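You operate a simulated robot arm through the tools that you are given. There is no shell and no other tool. Be economical: measure what you need, move in short steps, check, and stop when the job is done.

The job below is to be done with a simulated robot arm. You get a single attempt, and the scene is never put back.

TASK
Take the clip lamp labelled "flood" from the top of the pad table and leave it on the green lens.
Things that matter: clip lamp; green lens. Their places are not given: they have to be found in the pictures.

It is judged by the outcome, as a careful person would: the job done as asked, and still so three seconds after it is handed in. It fails if anything else is knocked over, pushed out of place, dropped, spilled or broken.

THE ROBOT
A 6-joint arm with a two-finger parallel gripper, fixed in place. Base frame: the origin is at the foot of the arm, x ahead of it, y to its left, z up; the work surface is at about z = 800. Units: mm, rad, N and s.
With the tool pointing down near the work surface it reaches from about 260 to 680 mm from the base axis. Its first joint turns from -1.152 to 1.152 rad. Payload 2.9 kg.
The TCP is the grasp point between the finger pads, 30 mm short of the fingertips. In the tool frame z runs along the fingers and y along their closing line. Largest opening 110 mm; finger width 20, thickness 10; the body of the gripper, 48 by 112 mm, starts 55 mm behind the TCP.
Orientation is that of the tool frame in the base frame, as a unit quaternion [x, y, z, w]. With the fingers straight down and closing along the base's y, the tool's x points along the base's -x, its y along +y and its z along -z.

THE INTERFACE
- The arm moves only by the tool jog_arm. Its argument "plan" is a list of rows, each a list of 5 numbers: the opening in per cent of the stroke, from 0 (shut) to 100 (fully open), then the shift along the tool's x, y, z in m, then the turn about the tool's z in rad. In form: [[fingers, x, y, z, yaw], ...]. A call has 1 to 8 rows; each row shifts and turns the commanded pose from where the row before left it, along the tool's axes as they then stand. Rows are played at 5 a second. More than 50 mm and 0.15 rad between two rows, or a gripper value outside its range, and nothing of the call is played. A pose out of reach is approached as far as the arm can. The call stops where the force on the tool passes 40 N (or 10 N more than at its start, if that is more) or the arm is blocked; 0.2 s more then pass. The fingers move at their own pace (about 108 mm/s each) and stop on an object; they squeeze with about 40 N. The grip force told is the motor's: it shows also when the fingers shut on nothing. Time passes only in rows, and 0.2 s behind the last, so rows that do not move let the fingers close. The reply holds the time, the measured pose of the TCP, the force on the tool along the base axes, the opening and the grip force, in the units named above and with some noise.
- Cameras (640 x 400 px; columns grow to the right, rows downward): "scene" is fixed at [50, 414.2, 1396.4]; the picture's right is [-0.94, -0.35, 0.00], its down [-0.15, 0.41, -0.90] and it looks along [0.31, -0.84, -0.44] (base axes); focal length 326 px, centre (320, 200). "wrist" rides on the gripper at [-36, 0, -57] in the tool frame; the picture's right is [0.00, -1.00, 0.00], its down [0.97, 0.00, -0.24] and it looks along [0.24, 0.00, 0.97] (tool axes); focal length 218 px, centre (320, 200).
- camera(camera): a new picture of that camera. The clock stands still meanwhile.
- probe_pixels(camera, pixels): for up to 12 pixels [column, row] of the newest picture of that camera ("zoom" is the newest enlarged one), the place [x, y, z] in the base frame of the surface seen there, good to about 2 mm. The clock stands still meanwhile.
- zoom(camera, box): a new picture of the part [left, top, right, bottom] of that camera's present view, enlarged. The clock stands still meanwhile.
- hand_in(): hands the job in; it is judged then, once.

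Go step by step. Measure first, check grasps and placings, and put right what went wrong. The budget is 60 turns and 22 pictures, counting those below and the enlarged ones. Unless the task says otherwise, let go and move clear before handing in, and close with one line.

The tools are called after "Request:" by a JSON object that holds its "api" and its "payload". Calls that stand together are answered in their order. jog_arm: Moves the arm, as the interface text tells. Its arguments: {"type":"object","properties":{"plan":{"type":"array"}},"required":["plan"]} The other tools are called the same way: camera (camera) takes a picture; probe_pixels (camera, pixels) gives the place of the surface under pixels of a picture; zoom (camera, box) takes an enlarged picture of a part of a camera's view; hand_in () hands the job in.

At the start:

```text
t: 0.0
eef_pos: [230.1, -290.1, 1096.0]
ee_rot: [0.0, 1.0, -0.001, 0.001]
wrist_force: [-0.4, -0.4, 0.8]
gripper_width: 110.0
grip_force: 0.0
```

scene: 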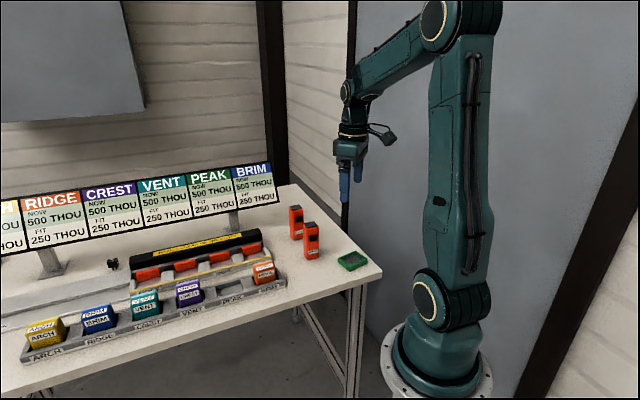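
wrist: 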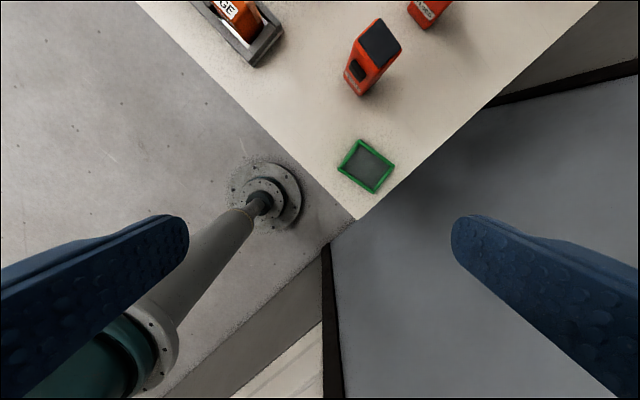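

The pictures show two red upright devices near scene (296,222) and (311,240), and a green-framed tray at (352,261). I'll zoom in to read the labels.

Request:
{"api": "zoom", "payload": {"camera": "scene", "box": [240, 180, 400, 280]}}

Request:
{"api": "zoom", "payload": {"camera": "wrist", "box": [320, 0, 480, 100]}}

Request:
{"api": "zoom", "payload": {"camera": "scene", "box": [80, 200, 300, 338]}}

```text
4.00 times, centred on (320, 230) of scene
```

zoom: 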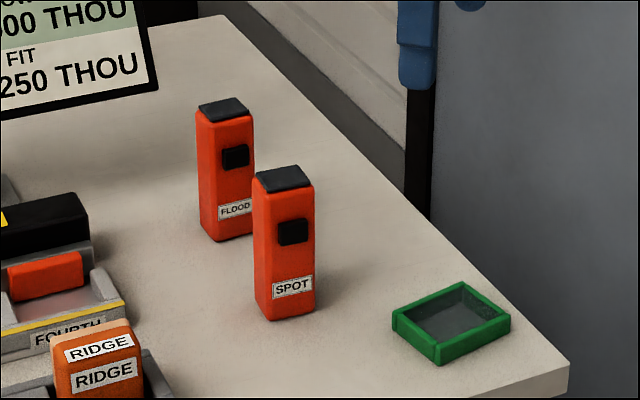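

```text
4.00 times, centred on (400, 50) of wrist
```

zoom: 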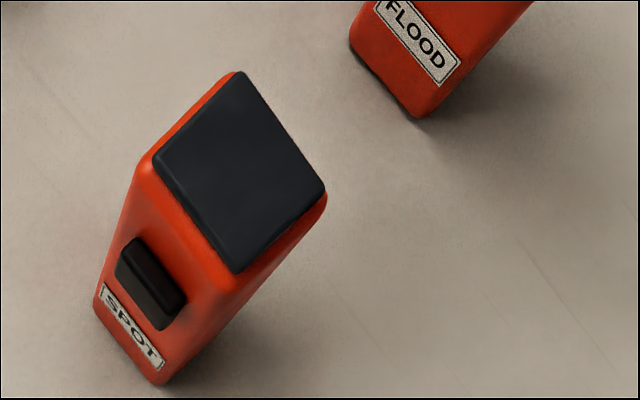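

```text
2.90 times, centred on (190, 269) of scene
```

zoom: 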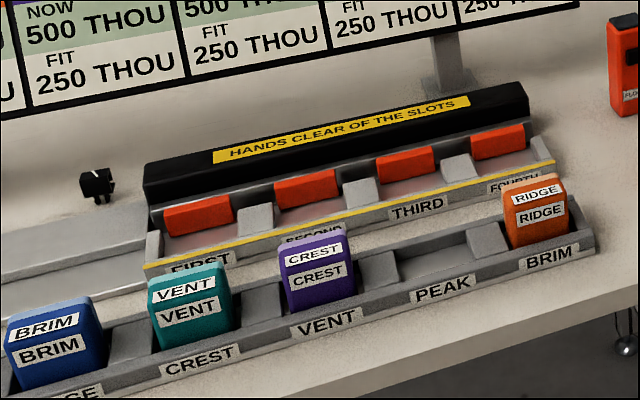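

The FLOOD lamp is the far one (top about scene (296,207)) and SPOT stands nearer. Next I'll probe both lamps and the green frame.

Request:
{"api": "probe_pixels", "payload": {"camera": "scene", "pixels": [[290.5, 206.7], [298.5, 205], [301.5, 208], [293, 210], [296, 207.5], [294.5, 239], [311, 225], [309, 258], [354, 260], [338.5, 261], [356, 251.5], [366.5, 259.5]]}}

Request:
{"api": "probe_pixels", "payload": {"camera": "wrist", "pixels": [[357, 141], [339, 168], [373, 192], [393, 163], [366, 167], [381, 19], [400, 47], [378, 66], [360, 39], [425, 28], [408, 11], [355, 216]]}}

```text
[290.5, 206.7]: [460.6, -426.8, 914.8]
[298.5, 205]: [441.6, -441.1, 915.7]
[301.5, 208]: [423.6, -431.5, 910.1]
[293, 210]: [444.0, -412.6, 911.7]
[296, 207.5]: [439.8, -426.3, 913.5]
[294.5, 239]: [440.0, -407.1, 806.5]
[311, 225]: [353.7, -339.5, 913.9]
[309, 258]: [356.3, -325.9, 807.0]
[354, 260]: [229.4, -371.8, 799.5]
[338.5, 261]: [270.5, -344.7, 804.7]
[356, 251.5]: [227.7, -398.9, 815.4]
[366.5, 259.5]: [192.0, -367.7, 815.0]
```

```text
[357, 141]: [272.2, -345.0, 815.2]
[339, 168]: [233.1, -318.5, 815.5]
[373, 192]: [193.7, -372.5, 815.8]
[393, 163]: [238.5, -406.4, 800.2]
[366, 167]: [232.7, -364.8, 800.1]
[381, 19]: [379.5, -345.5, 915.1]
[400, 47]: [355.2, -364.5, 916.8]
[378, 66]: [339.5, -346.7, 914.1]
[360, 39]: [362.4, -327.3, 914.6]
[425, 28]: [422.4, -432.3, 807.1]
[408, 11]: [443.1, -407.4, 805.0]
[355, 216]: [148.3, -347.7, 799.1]
```

The lamp's label edge runs along about (0.64, 0.77), the lens frame is about 47x67 with its long side nearly parallel, and its centre is near (233,-360). SPOT lies off FLOOD's button side, so I'll close across the label width. I'll check the sign board's place and move above FLOOD at the present height.

Request:
{"api": "probe_pixels", "payload": {"camera": "scene", "pixels": [[275, 200], [270, 166], [235, 222], [261, 245], [250, 237]]}}

Request:
{"api": "jog_arm", "payload": {"plan": [[100, -0.033, -0.022, 0, 0], [100, -0.033, -0.022, 0, 0], [100, -0.033, -0.022, 0, 0], [100, -0.033, -0.022, 0, 0], [100, -0.033, -0.022, 0, 0], [100, -0.033, -0.022, 0, 0], [100, 0, 0, 0, 0]]}}

```text
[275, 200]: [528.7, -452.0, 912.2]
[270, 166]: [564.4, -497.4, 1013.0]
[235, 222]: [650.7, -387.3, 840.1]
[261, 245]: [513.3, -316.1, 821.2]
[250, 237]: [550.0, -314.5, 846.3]
```

```text
t: 1.6
eef_pos: [425.5, -422.4, 1094.3]
ee_rot: [0.0, 1.0, 0.001, -0.001]
wrist_force: [0.1, 0.6, 0.5]
gripper_width: 110.1
grip_force: 0.2
```

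The board's near end is at about (529,-452), roughly 90 mm from the lamp, so there is room. Now I'll turn the tool 0.70 rad and look from above.

Request:
{"api": "jog_arm", "payload": {"plan": [[100, 0, 0, 0, 0.14], [100, 0, 0, 0, 0.14], [100, 0, 0, 0, 0.14], [100, 0, 0, 0, 0.14], [100, 0, 0, 0, 0.14], [100, 0, 0, 0, 0]]}}

Request:
{"api": "camera", "payload": {"camera": "wrist"}}

```text
t: 3.0
eef_pos: [427.5, -421.7, 1096.1]
ee_rot: [0.343, 0.939, 0.0, 0.0]
wrist_force: [0.4, -0.8, 0.2]
gripper_width: 110.0
grip_force: 0.1
```

```text
16 pictures are left
```

wrist: 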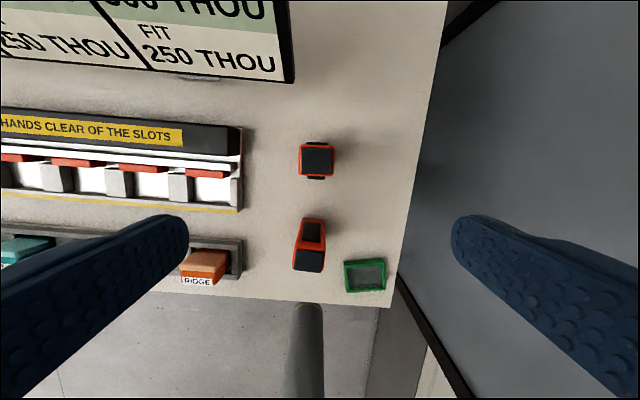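

The turn went the right way: FLOOD's top at (317,160) now looks square to the image. I'll zoom on it and the lens.

Request:
{"api": "zoom", "payload": {"camera": "wrist", "box": [277, 135, 357, 185]}}

Request:
{"api": "probe_pixels", "payload": {"camera": "zoom", "pixels": [[210, 120], [440, 120], [210, 300], [440, 300], [330, 210], [320, 340], [320, 80]]}}

Request:
{"api": "zoom", "payload": {"camera": "wrist", "box": [325, 250, 405, 300]}}

```text
8.00 times, centred on (317, 160) of wrist
```

zoom: 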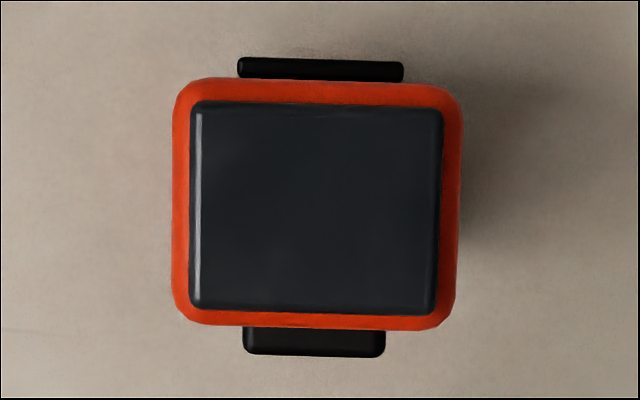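

```text
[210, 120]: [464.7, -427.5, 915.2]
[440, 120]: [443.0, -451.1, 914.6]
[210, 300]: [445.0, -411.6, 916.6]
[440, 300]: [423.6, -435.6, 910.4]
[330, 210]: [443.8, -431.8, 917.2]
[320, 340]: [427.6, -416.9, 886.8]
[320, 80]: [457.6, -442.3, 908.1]
```

```text
8.00 times, centred on (365, 275) of wrist
```

zoom: 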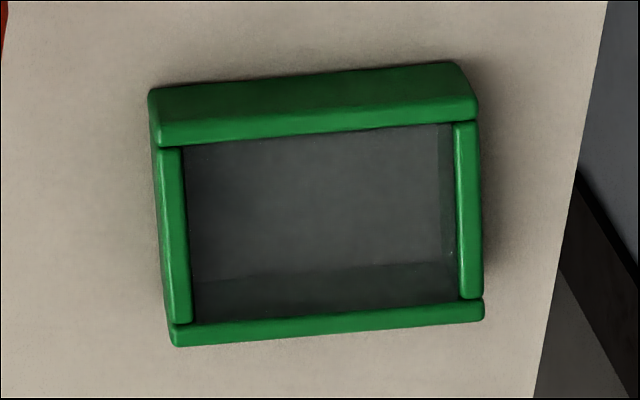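

FLOOD's top centre is about (444.3,-431), its width axis at about 48.5°, and the lens's long side is at about 55°. I'll centre over the lamp, trim the yaw slightly and come down to fingertips just above its top.

Request:
{"api": "probe_pixels", "payload": {"camera": "wrist", "pixels": [[348, 267], [350, 288], [366, 263], [383, 262], [383, 287], [365, 292]]}}

Request:
{"api": "jog_arm", "payload": {"plan": [[100, -0.0189, 0.0037, 0, 0.025], [100, 0, 0, 0.03, 0], [100, 0, 0, 0.035, 0], [100, 0, 0, 0.035, 0], [100, 0, 0, 0.03, 0], [100, 0, 0, 0, 0]]}}

Request:
{"api": "camera", "payload": {"camera": "wrist"}}

```text
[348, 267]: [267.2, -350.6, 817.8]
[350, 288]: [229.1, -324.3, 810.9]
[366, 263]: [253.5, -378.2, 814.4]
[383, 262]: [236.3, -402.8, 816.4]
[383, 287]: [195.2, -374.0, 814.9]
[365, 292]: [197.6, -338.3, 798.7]
```

```text
t: 4.4
eef_pos: [444.4, -432.3, 966.5]
ee_rot: [0.354, 0.935, -0.001, 0.0]
wrist_force: [0.0, 0.3, -0.8]
gripper_width: 110.0
grip_force: 0.1
```

```text
13 pictures are left
```

wrist: 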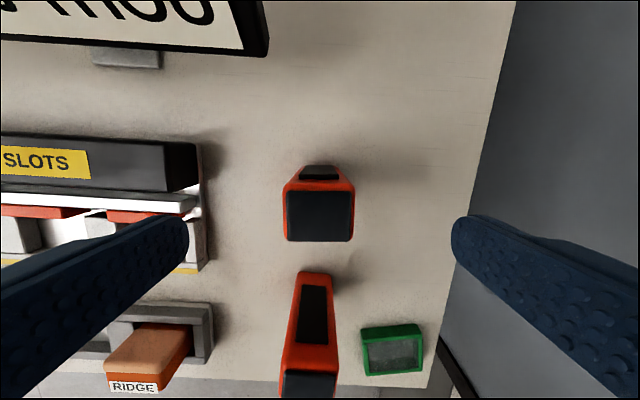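

The lamp's top sits centred between the fingers (about (320,215)). The back clip shows on SPOT too, so I'll probe how low it reaches, then lower to z ≈ 872.

Request:
{"api": "probe_pixels", "payload": {"camera": "wrist", "pixels": [[314, 289], [314, 281], [314, 340], [321, 168], [321, 180], [292, 215], [348, 215]]}}

Request:
{"api": "jog_arm", "payload": {"plan": [[100, 0, 0, 0.025, 0], [100, 0, 0, 0.025, 0], [100, 0, 0, 0.025, 0], [100, 0, 0, 0.02, 0], [100, 0, 0, 0, 0]]}}

```text
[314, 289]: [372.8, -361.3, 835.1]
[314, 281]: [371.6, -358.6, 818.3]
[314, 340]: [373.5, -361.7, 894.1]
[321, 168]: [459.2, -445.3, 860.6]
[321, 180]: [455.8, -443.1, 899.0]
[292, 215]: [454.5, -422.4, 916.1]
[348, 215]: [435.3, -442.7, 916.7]
```

```text
t: 5.6
eef_pos: [444.7, -431.0, 870.2]
ee_rot: [0.354, 0.935, 0.0, 0.0]
wrist_force: [-0.6, 0.2, 0.7]
gripper_width: 110.0
grip_force: 0.0
```

The clip ends near z ≈ 830, above the lens rim at 816, and the TCP is at 870. I'll close the fingers.

Request:
{"api": "jog_arm", "payload": {"plan": [[50, 0, 0, 0, 0], [38, 0, 0, 0, 0], [0, 0, 0, 0, 0], [0, 0, 0, 0, 0], [0, 0, 0, 0, 0]]}}

```text
t: 6.8
eef_pos: [444.2, -430.6, 870.0]
ee_rot: [0.354, 0.935, -0.001, 0.0]
wrist_force: [-0.5, 0.1, 0.4]
gripper_width: 39.8
grip_force: 40.3
```

Gripped at a width of 39.8 mm with 40 N. I'll lift straight up about 120 mm.

Request:
{"api": "jog_arm", "payload": {"plan": [[0, 0, 0, -0.02, 0], [0, 0, 0, -0.03, 0], [0, 0, 0, -0.035, 0], [0, 0, 0, -0.035, 0], [0, 0, 0, -0.02, 0], [0, 0, 0, 0, 0]]}}

Request:
{"api": "camera", "payload": {"camera": "wrist"}}

```text
t: 8.2
eef_pos: [445.2, -429.3, 1011.2]
ee_rot: [0.354, 0.935, 0.0, 0.0]
wrist_force: [0.1, -0.3, -0.8]
gripper_width: 39.4
grip_force: 40.0
```

```text
12 pictures are left
```

wrist: 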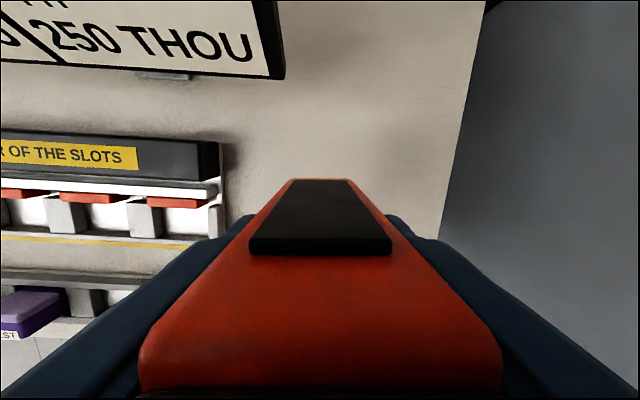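

The lamp is held square, with its back clip toward the camera. I need the lens's inner edges accurately, so I'll enlarge the scene view of the lens.

Request:
{"api": "zoom", "payload": {"camera": "scene", "box": [328, 242, 376, 272]}}

```text
13.33 times, centred on (352, 257) of scene
```

zoom: 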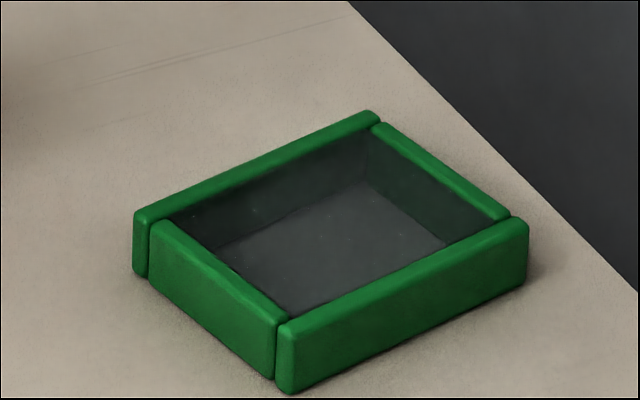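

The rim tops are clear here. I'll probe along the centre lines of all four rims and the floor.

Request:
{"api": "probe_pixels", "payload": {"camera": "zoom", "pixels": [[190, 194], [250, 165], [340, 122], [330, 306], [400, 274], [480, 236], [190, 248], [250, 296], [410, 145], [470, 188], [340, 230], [300, 290]]}}

```text
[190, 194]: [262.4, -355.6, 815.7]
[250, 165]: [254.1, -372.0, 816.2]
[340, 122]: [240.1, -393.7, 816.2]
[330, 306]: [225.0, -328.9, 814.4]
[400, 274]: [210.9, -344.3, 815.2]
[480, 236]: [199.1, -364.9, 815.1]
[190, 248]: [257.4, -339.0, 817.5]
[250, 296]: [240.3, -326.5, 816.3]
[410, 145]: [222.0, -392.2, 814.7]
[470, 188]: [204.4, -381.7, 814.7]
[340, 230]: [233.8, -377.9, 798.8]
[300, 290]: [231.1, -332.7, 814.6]
```

The lens centre works out at about (232,-360), long axis about 56°, with inner room of roughly 42x59 mm. I'll carry the lamp there at this height (its bottom clears SPOT), then turn it −0.13 rad.

Request:
{"api": "jog_arm", "payload": {"plan": [[0, 0.0342, -0.0149, 0, 0], [0, 0.0342, -0.0149, 0, 0], [0, 0.0342, -0.0149, 0, 0], [0, 0.0342, -0.0149, 0, 0], [0, 0.0342, -0.0149, 0, 0], [0, 0.0342, -0.0149, 0, 0], [0, 0, 0, 0, -0.131], [0, 0, 0, 0, 0]]}}

Request:
{"api": "camera", "payload": {"camera": "scene"}}

```text
t: 10.0
eef_pos: [230.1, -361.5, 1011.4]
ee_rot: [0.292, 0.956, 0.0, 0.0]
wrist_force: [-0.3, -0.1, -0.9]
gripper_width: 39.6
grip_force: 40.2
```

```text
10 pictures are left
```

scene: 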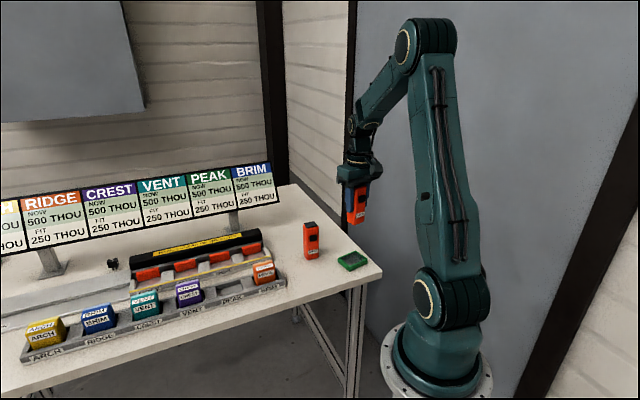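

The lamp hangs over the lens with its axis at 56°. I'll lower until its bottom is about 25 mm above the rim, then check alignment.

Request:
{"api": "jog_arm", "payload": {"plan": [[0, -0.001, 0.002, 0.03, 0], [0, 0, 0, 0.03, 0], [0, 0, 0, 0.03, 0], [0, 0, 0, 0.01, 0], [0, 0, 0, 0, 0]]}}

Request:
{"api": "zoom", "payload": {"camera": "scene", "box": [304, 190, 400, 280]}}

Request:
{"api": "camera", "payload": {"camera": "wrist"}}

```text
t: 11.2
eef_pos: [234.1, -360.3, 911.4]
ee_rot: [0.293, 0.956, 0.0, 0.0]
wrist_force: [-0.4, 0.7, -0.5]
gripper_width: 39.8
grip_force: 39.8
```

```text
4.44 times, centred on (352, 235) of scene
```

zoom: 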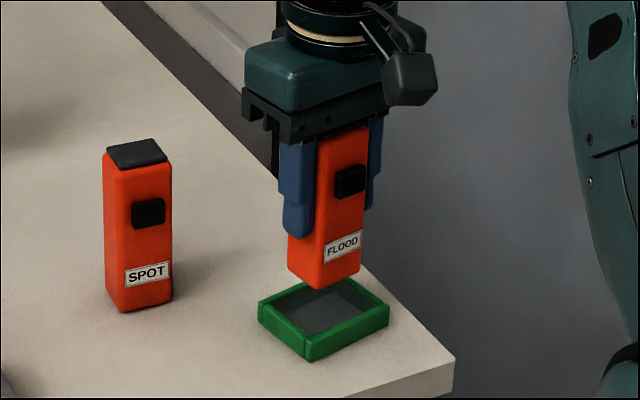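

```text
8 pictures are left
```

wrist: 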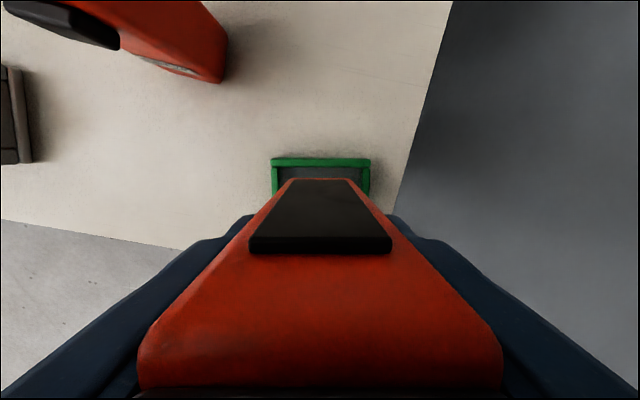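

Yaw looks right: the rim's far edge is level (row 160, columns 271–371, centred on 321). I'll probe the rim and the lamp's lower edges to check the other direction.

Request:
{"api": "probe_pixels", "payload": {"camera": "wrist", "pixels": [[290, 161], [350, 161], [276, 184], [366, 184], [300, 172], [340, 172], [310, 181], [330, 181], [320, 179]]}}

Request:
{"api": "probe_pixels", "payload": {"camera": "zoom", "pixels": [[300, 268], [345, 276], [310, 274], [335, 333], [360, 319], [290, 339]]}}

```text
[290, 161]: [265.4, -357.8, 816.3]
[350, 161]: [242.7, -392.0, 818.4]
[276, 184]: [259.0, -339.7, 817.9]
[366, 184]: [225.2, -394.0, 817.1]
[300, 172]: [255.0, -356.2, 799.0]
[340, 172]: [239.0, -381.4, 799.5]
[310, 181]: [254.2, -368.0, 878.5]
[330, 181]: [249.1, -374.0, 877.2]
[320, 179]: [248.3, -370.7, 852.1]
```

```text
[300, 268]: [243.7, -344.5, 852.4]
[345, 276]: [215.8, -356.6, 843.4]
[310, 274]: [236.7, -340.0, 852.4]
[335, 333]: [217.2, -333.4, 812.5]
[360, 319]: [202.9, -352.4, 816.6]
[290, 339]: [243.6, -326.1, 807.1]
```

Across the short side the lamp's centre is n≈−394.8 against the lens's −394, and along the long side it is off by about 1 mm. I'll trim by 1 mm and lower to just above seating.

Request:
{"api": "jog_arm", "payload": {"plan": [[0, 0.0007, -0.001, 0.008, 0], [0, 0, 0, 0.01, 0], [0, 0, 0, 0.008, 0], [0, 0, 0, 0.006, 0], [0, 0, 0, 0.005, 0], [0, 0, 0, 0, 0]]}}

Request:
{"api": "zoom", "payload": {"camera": "scene", "box": [320, 220, 384, 276]}}

```text
t: 12.6
eef_pos: [233.1, -362.6, 874.4]
ee_rot: [0.292, 0.956, -0.002, 0.003]
wrist_force: [5.2, -1.1, 30.3]
gripper_width: 39.7
grip_force: 40.2
```

```text
7.14 times, centred on (352, 248) of scene
```

zoom: 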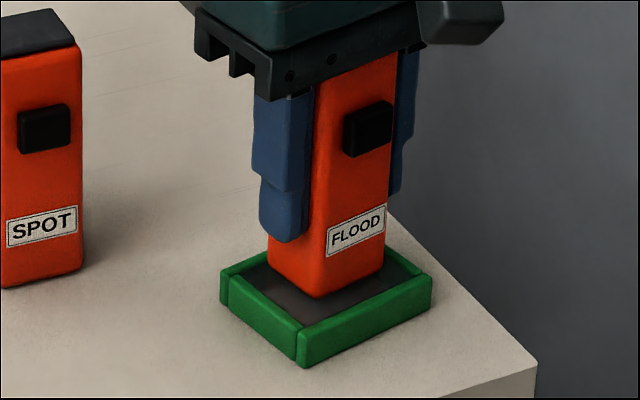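

The lamp's bottom is inside the rim and there is a 30 N upward contact force at TCP 874.4, so its bottom is at about 804, below the rim. I'll check the back gap in the wrist view before letting go.

Request:
{"api": "zoom", "payload": {"camera": "wrist", "box": [240, 130, 400, 230]}}

Request:
{"api": "probe_pixels", "payload": {"camera": "zoom", "pixels": [[320, 110], [320, 160], [320, 185], [250, 200], [320, 230], [200, 200], [440, 200]]}}

```text
4.00 times, centred on (320, 180) of wrist
```

zoom: 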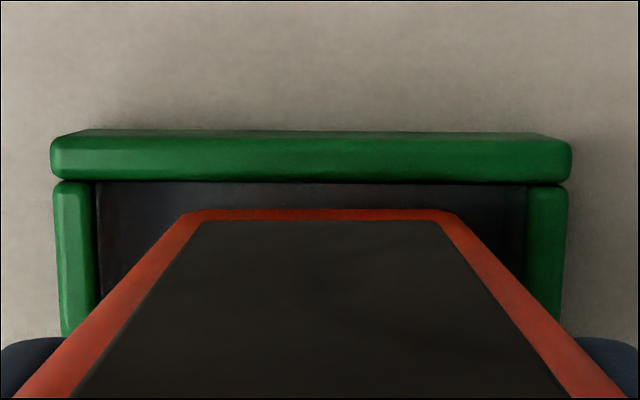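

```text
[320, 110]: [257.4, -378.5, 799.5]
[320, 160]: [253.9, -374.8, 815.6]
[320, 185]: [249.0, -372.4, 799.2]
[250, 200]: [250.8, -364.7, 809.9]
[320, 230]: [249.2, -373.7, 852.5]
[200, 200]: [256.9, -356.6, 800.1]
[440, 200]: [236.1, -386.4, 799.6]
```

Dark floor shows between the lamp and the rim at the back and both sides, so the lamp stands on the lens itself. I'll ease off the press by 1 mm and open.

Request:
{"api": "jog_arm", "payload": {"plan": [[0, 0, 0, -0.001, 0], [0, 0, 0, -0.001, 0], [0, 0, 0, 0, 0]]}}

```text
t: 13.4
eef_pos: [230.7, -361.4, 875.9]
ee_rot: [0.294, 0.956, 0.0, -0.001]
wrist_force: [1.9, -3.0, 10.1]
gripper_width: 39.6
grip_force: 40.0
```

About 10 N of contact remains, so it is seated. I'll open.

Request:
{"api": "jog_arm", "payload": {"plan": [[0, 0, 0, -0.0005, 0], [38, 0, 0, 0, 0], [42, 0, 0, 0, 0], [60, 0, 0, 0, 0], [80, 0, 0, 0, 0], [80, 0, 0, 0, 0]]}}

Request:
{"api": "zoom", "payload": {"camera": "scene", "box": [320, 220, 384, 276]}}

```text
t: 14.8
eef_pos: [232.1, -361.4, 875.6]
ee_rot: [0.292, 0.956, 0.0, 0.0]
wrist_force: [-1.3, 0.0, -0.3]
gripper_width: 88.2
grip_force: 0.0
```

```text
7.14 times, centred on (352, 248) of scene
```

zoom: 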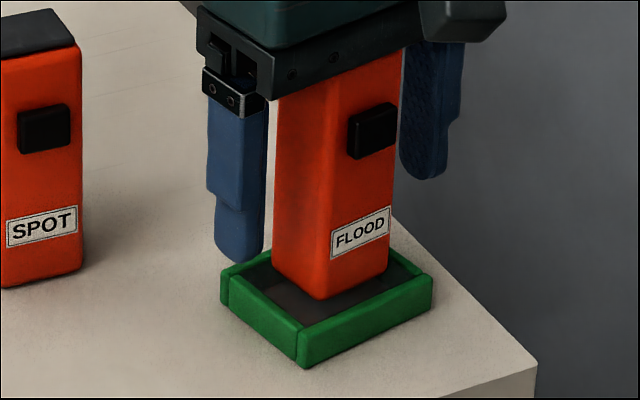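

The lamp stands upright inside the lens frame, free of the fingers (opening 88 mm, no force). I'll back straight up.

Request:
{"api": "jog_arm", "payload": {"plan": [[80, 0, 0, -0.02, 0], [80, 0, 0, -0.035, 0], [80, 0, 0, -0.045, 0], [80, 0, 0, -0.045, 0], [80, 0, 0, -0.045, 0], [80, 0, 0, 0, 0]]}}

Request:
{"api": "camera", "payload": {"camera": "scene"}}

Request:
{"api": "zoom", "payload": {"camera": "scene", "box": [290, 200, 390, 280]}}

```text
t: 16.2
eef_pos: [231.4, -363.1, 1066.1]
ee_rot: [0.292, 0.956, 0.0, 0.0]
wrist_force: [0.3, 0.6, -0.6]
gripper_width: 88.1
grip_force: 0.0
```

```text
4 pictures are left
```

scene: 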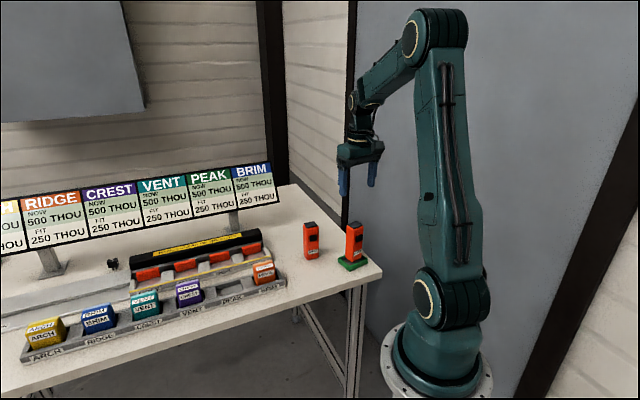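

```text
5.00 times, centred on (340, 240) of scene
```

zoom: 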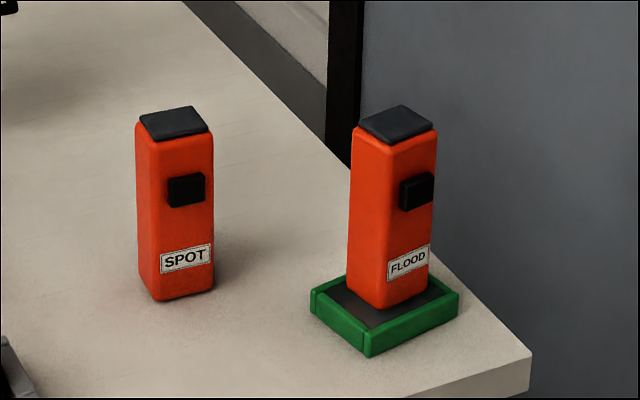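

FLOOD stands steady on the green lens at scene (354,243). SPOT and the rest are where they were, and the arm is clear, so I'm handing in.

Request:
{"api": "hand_in", "payload": {}}

```text
The job is handed in.
```

The "flood" clip lamp is standing upright on the green lens, released, and nothing else was disturbed.
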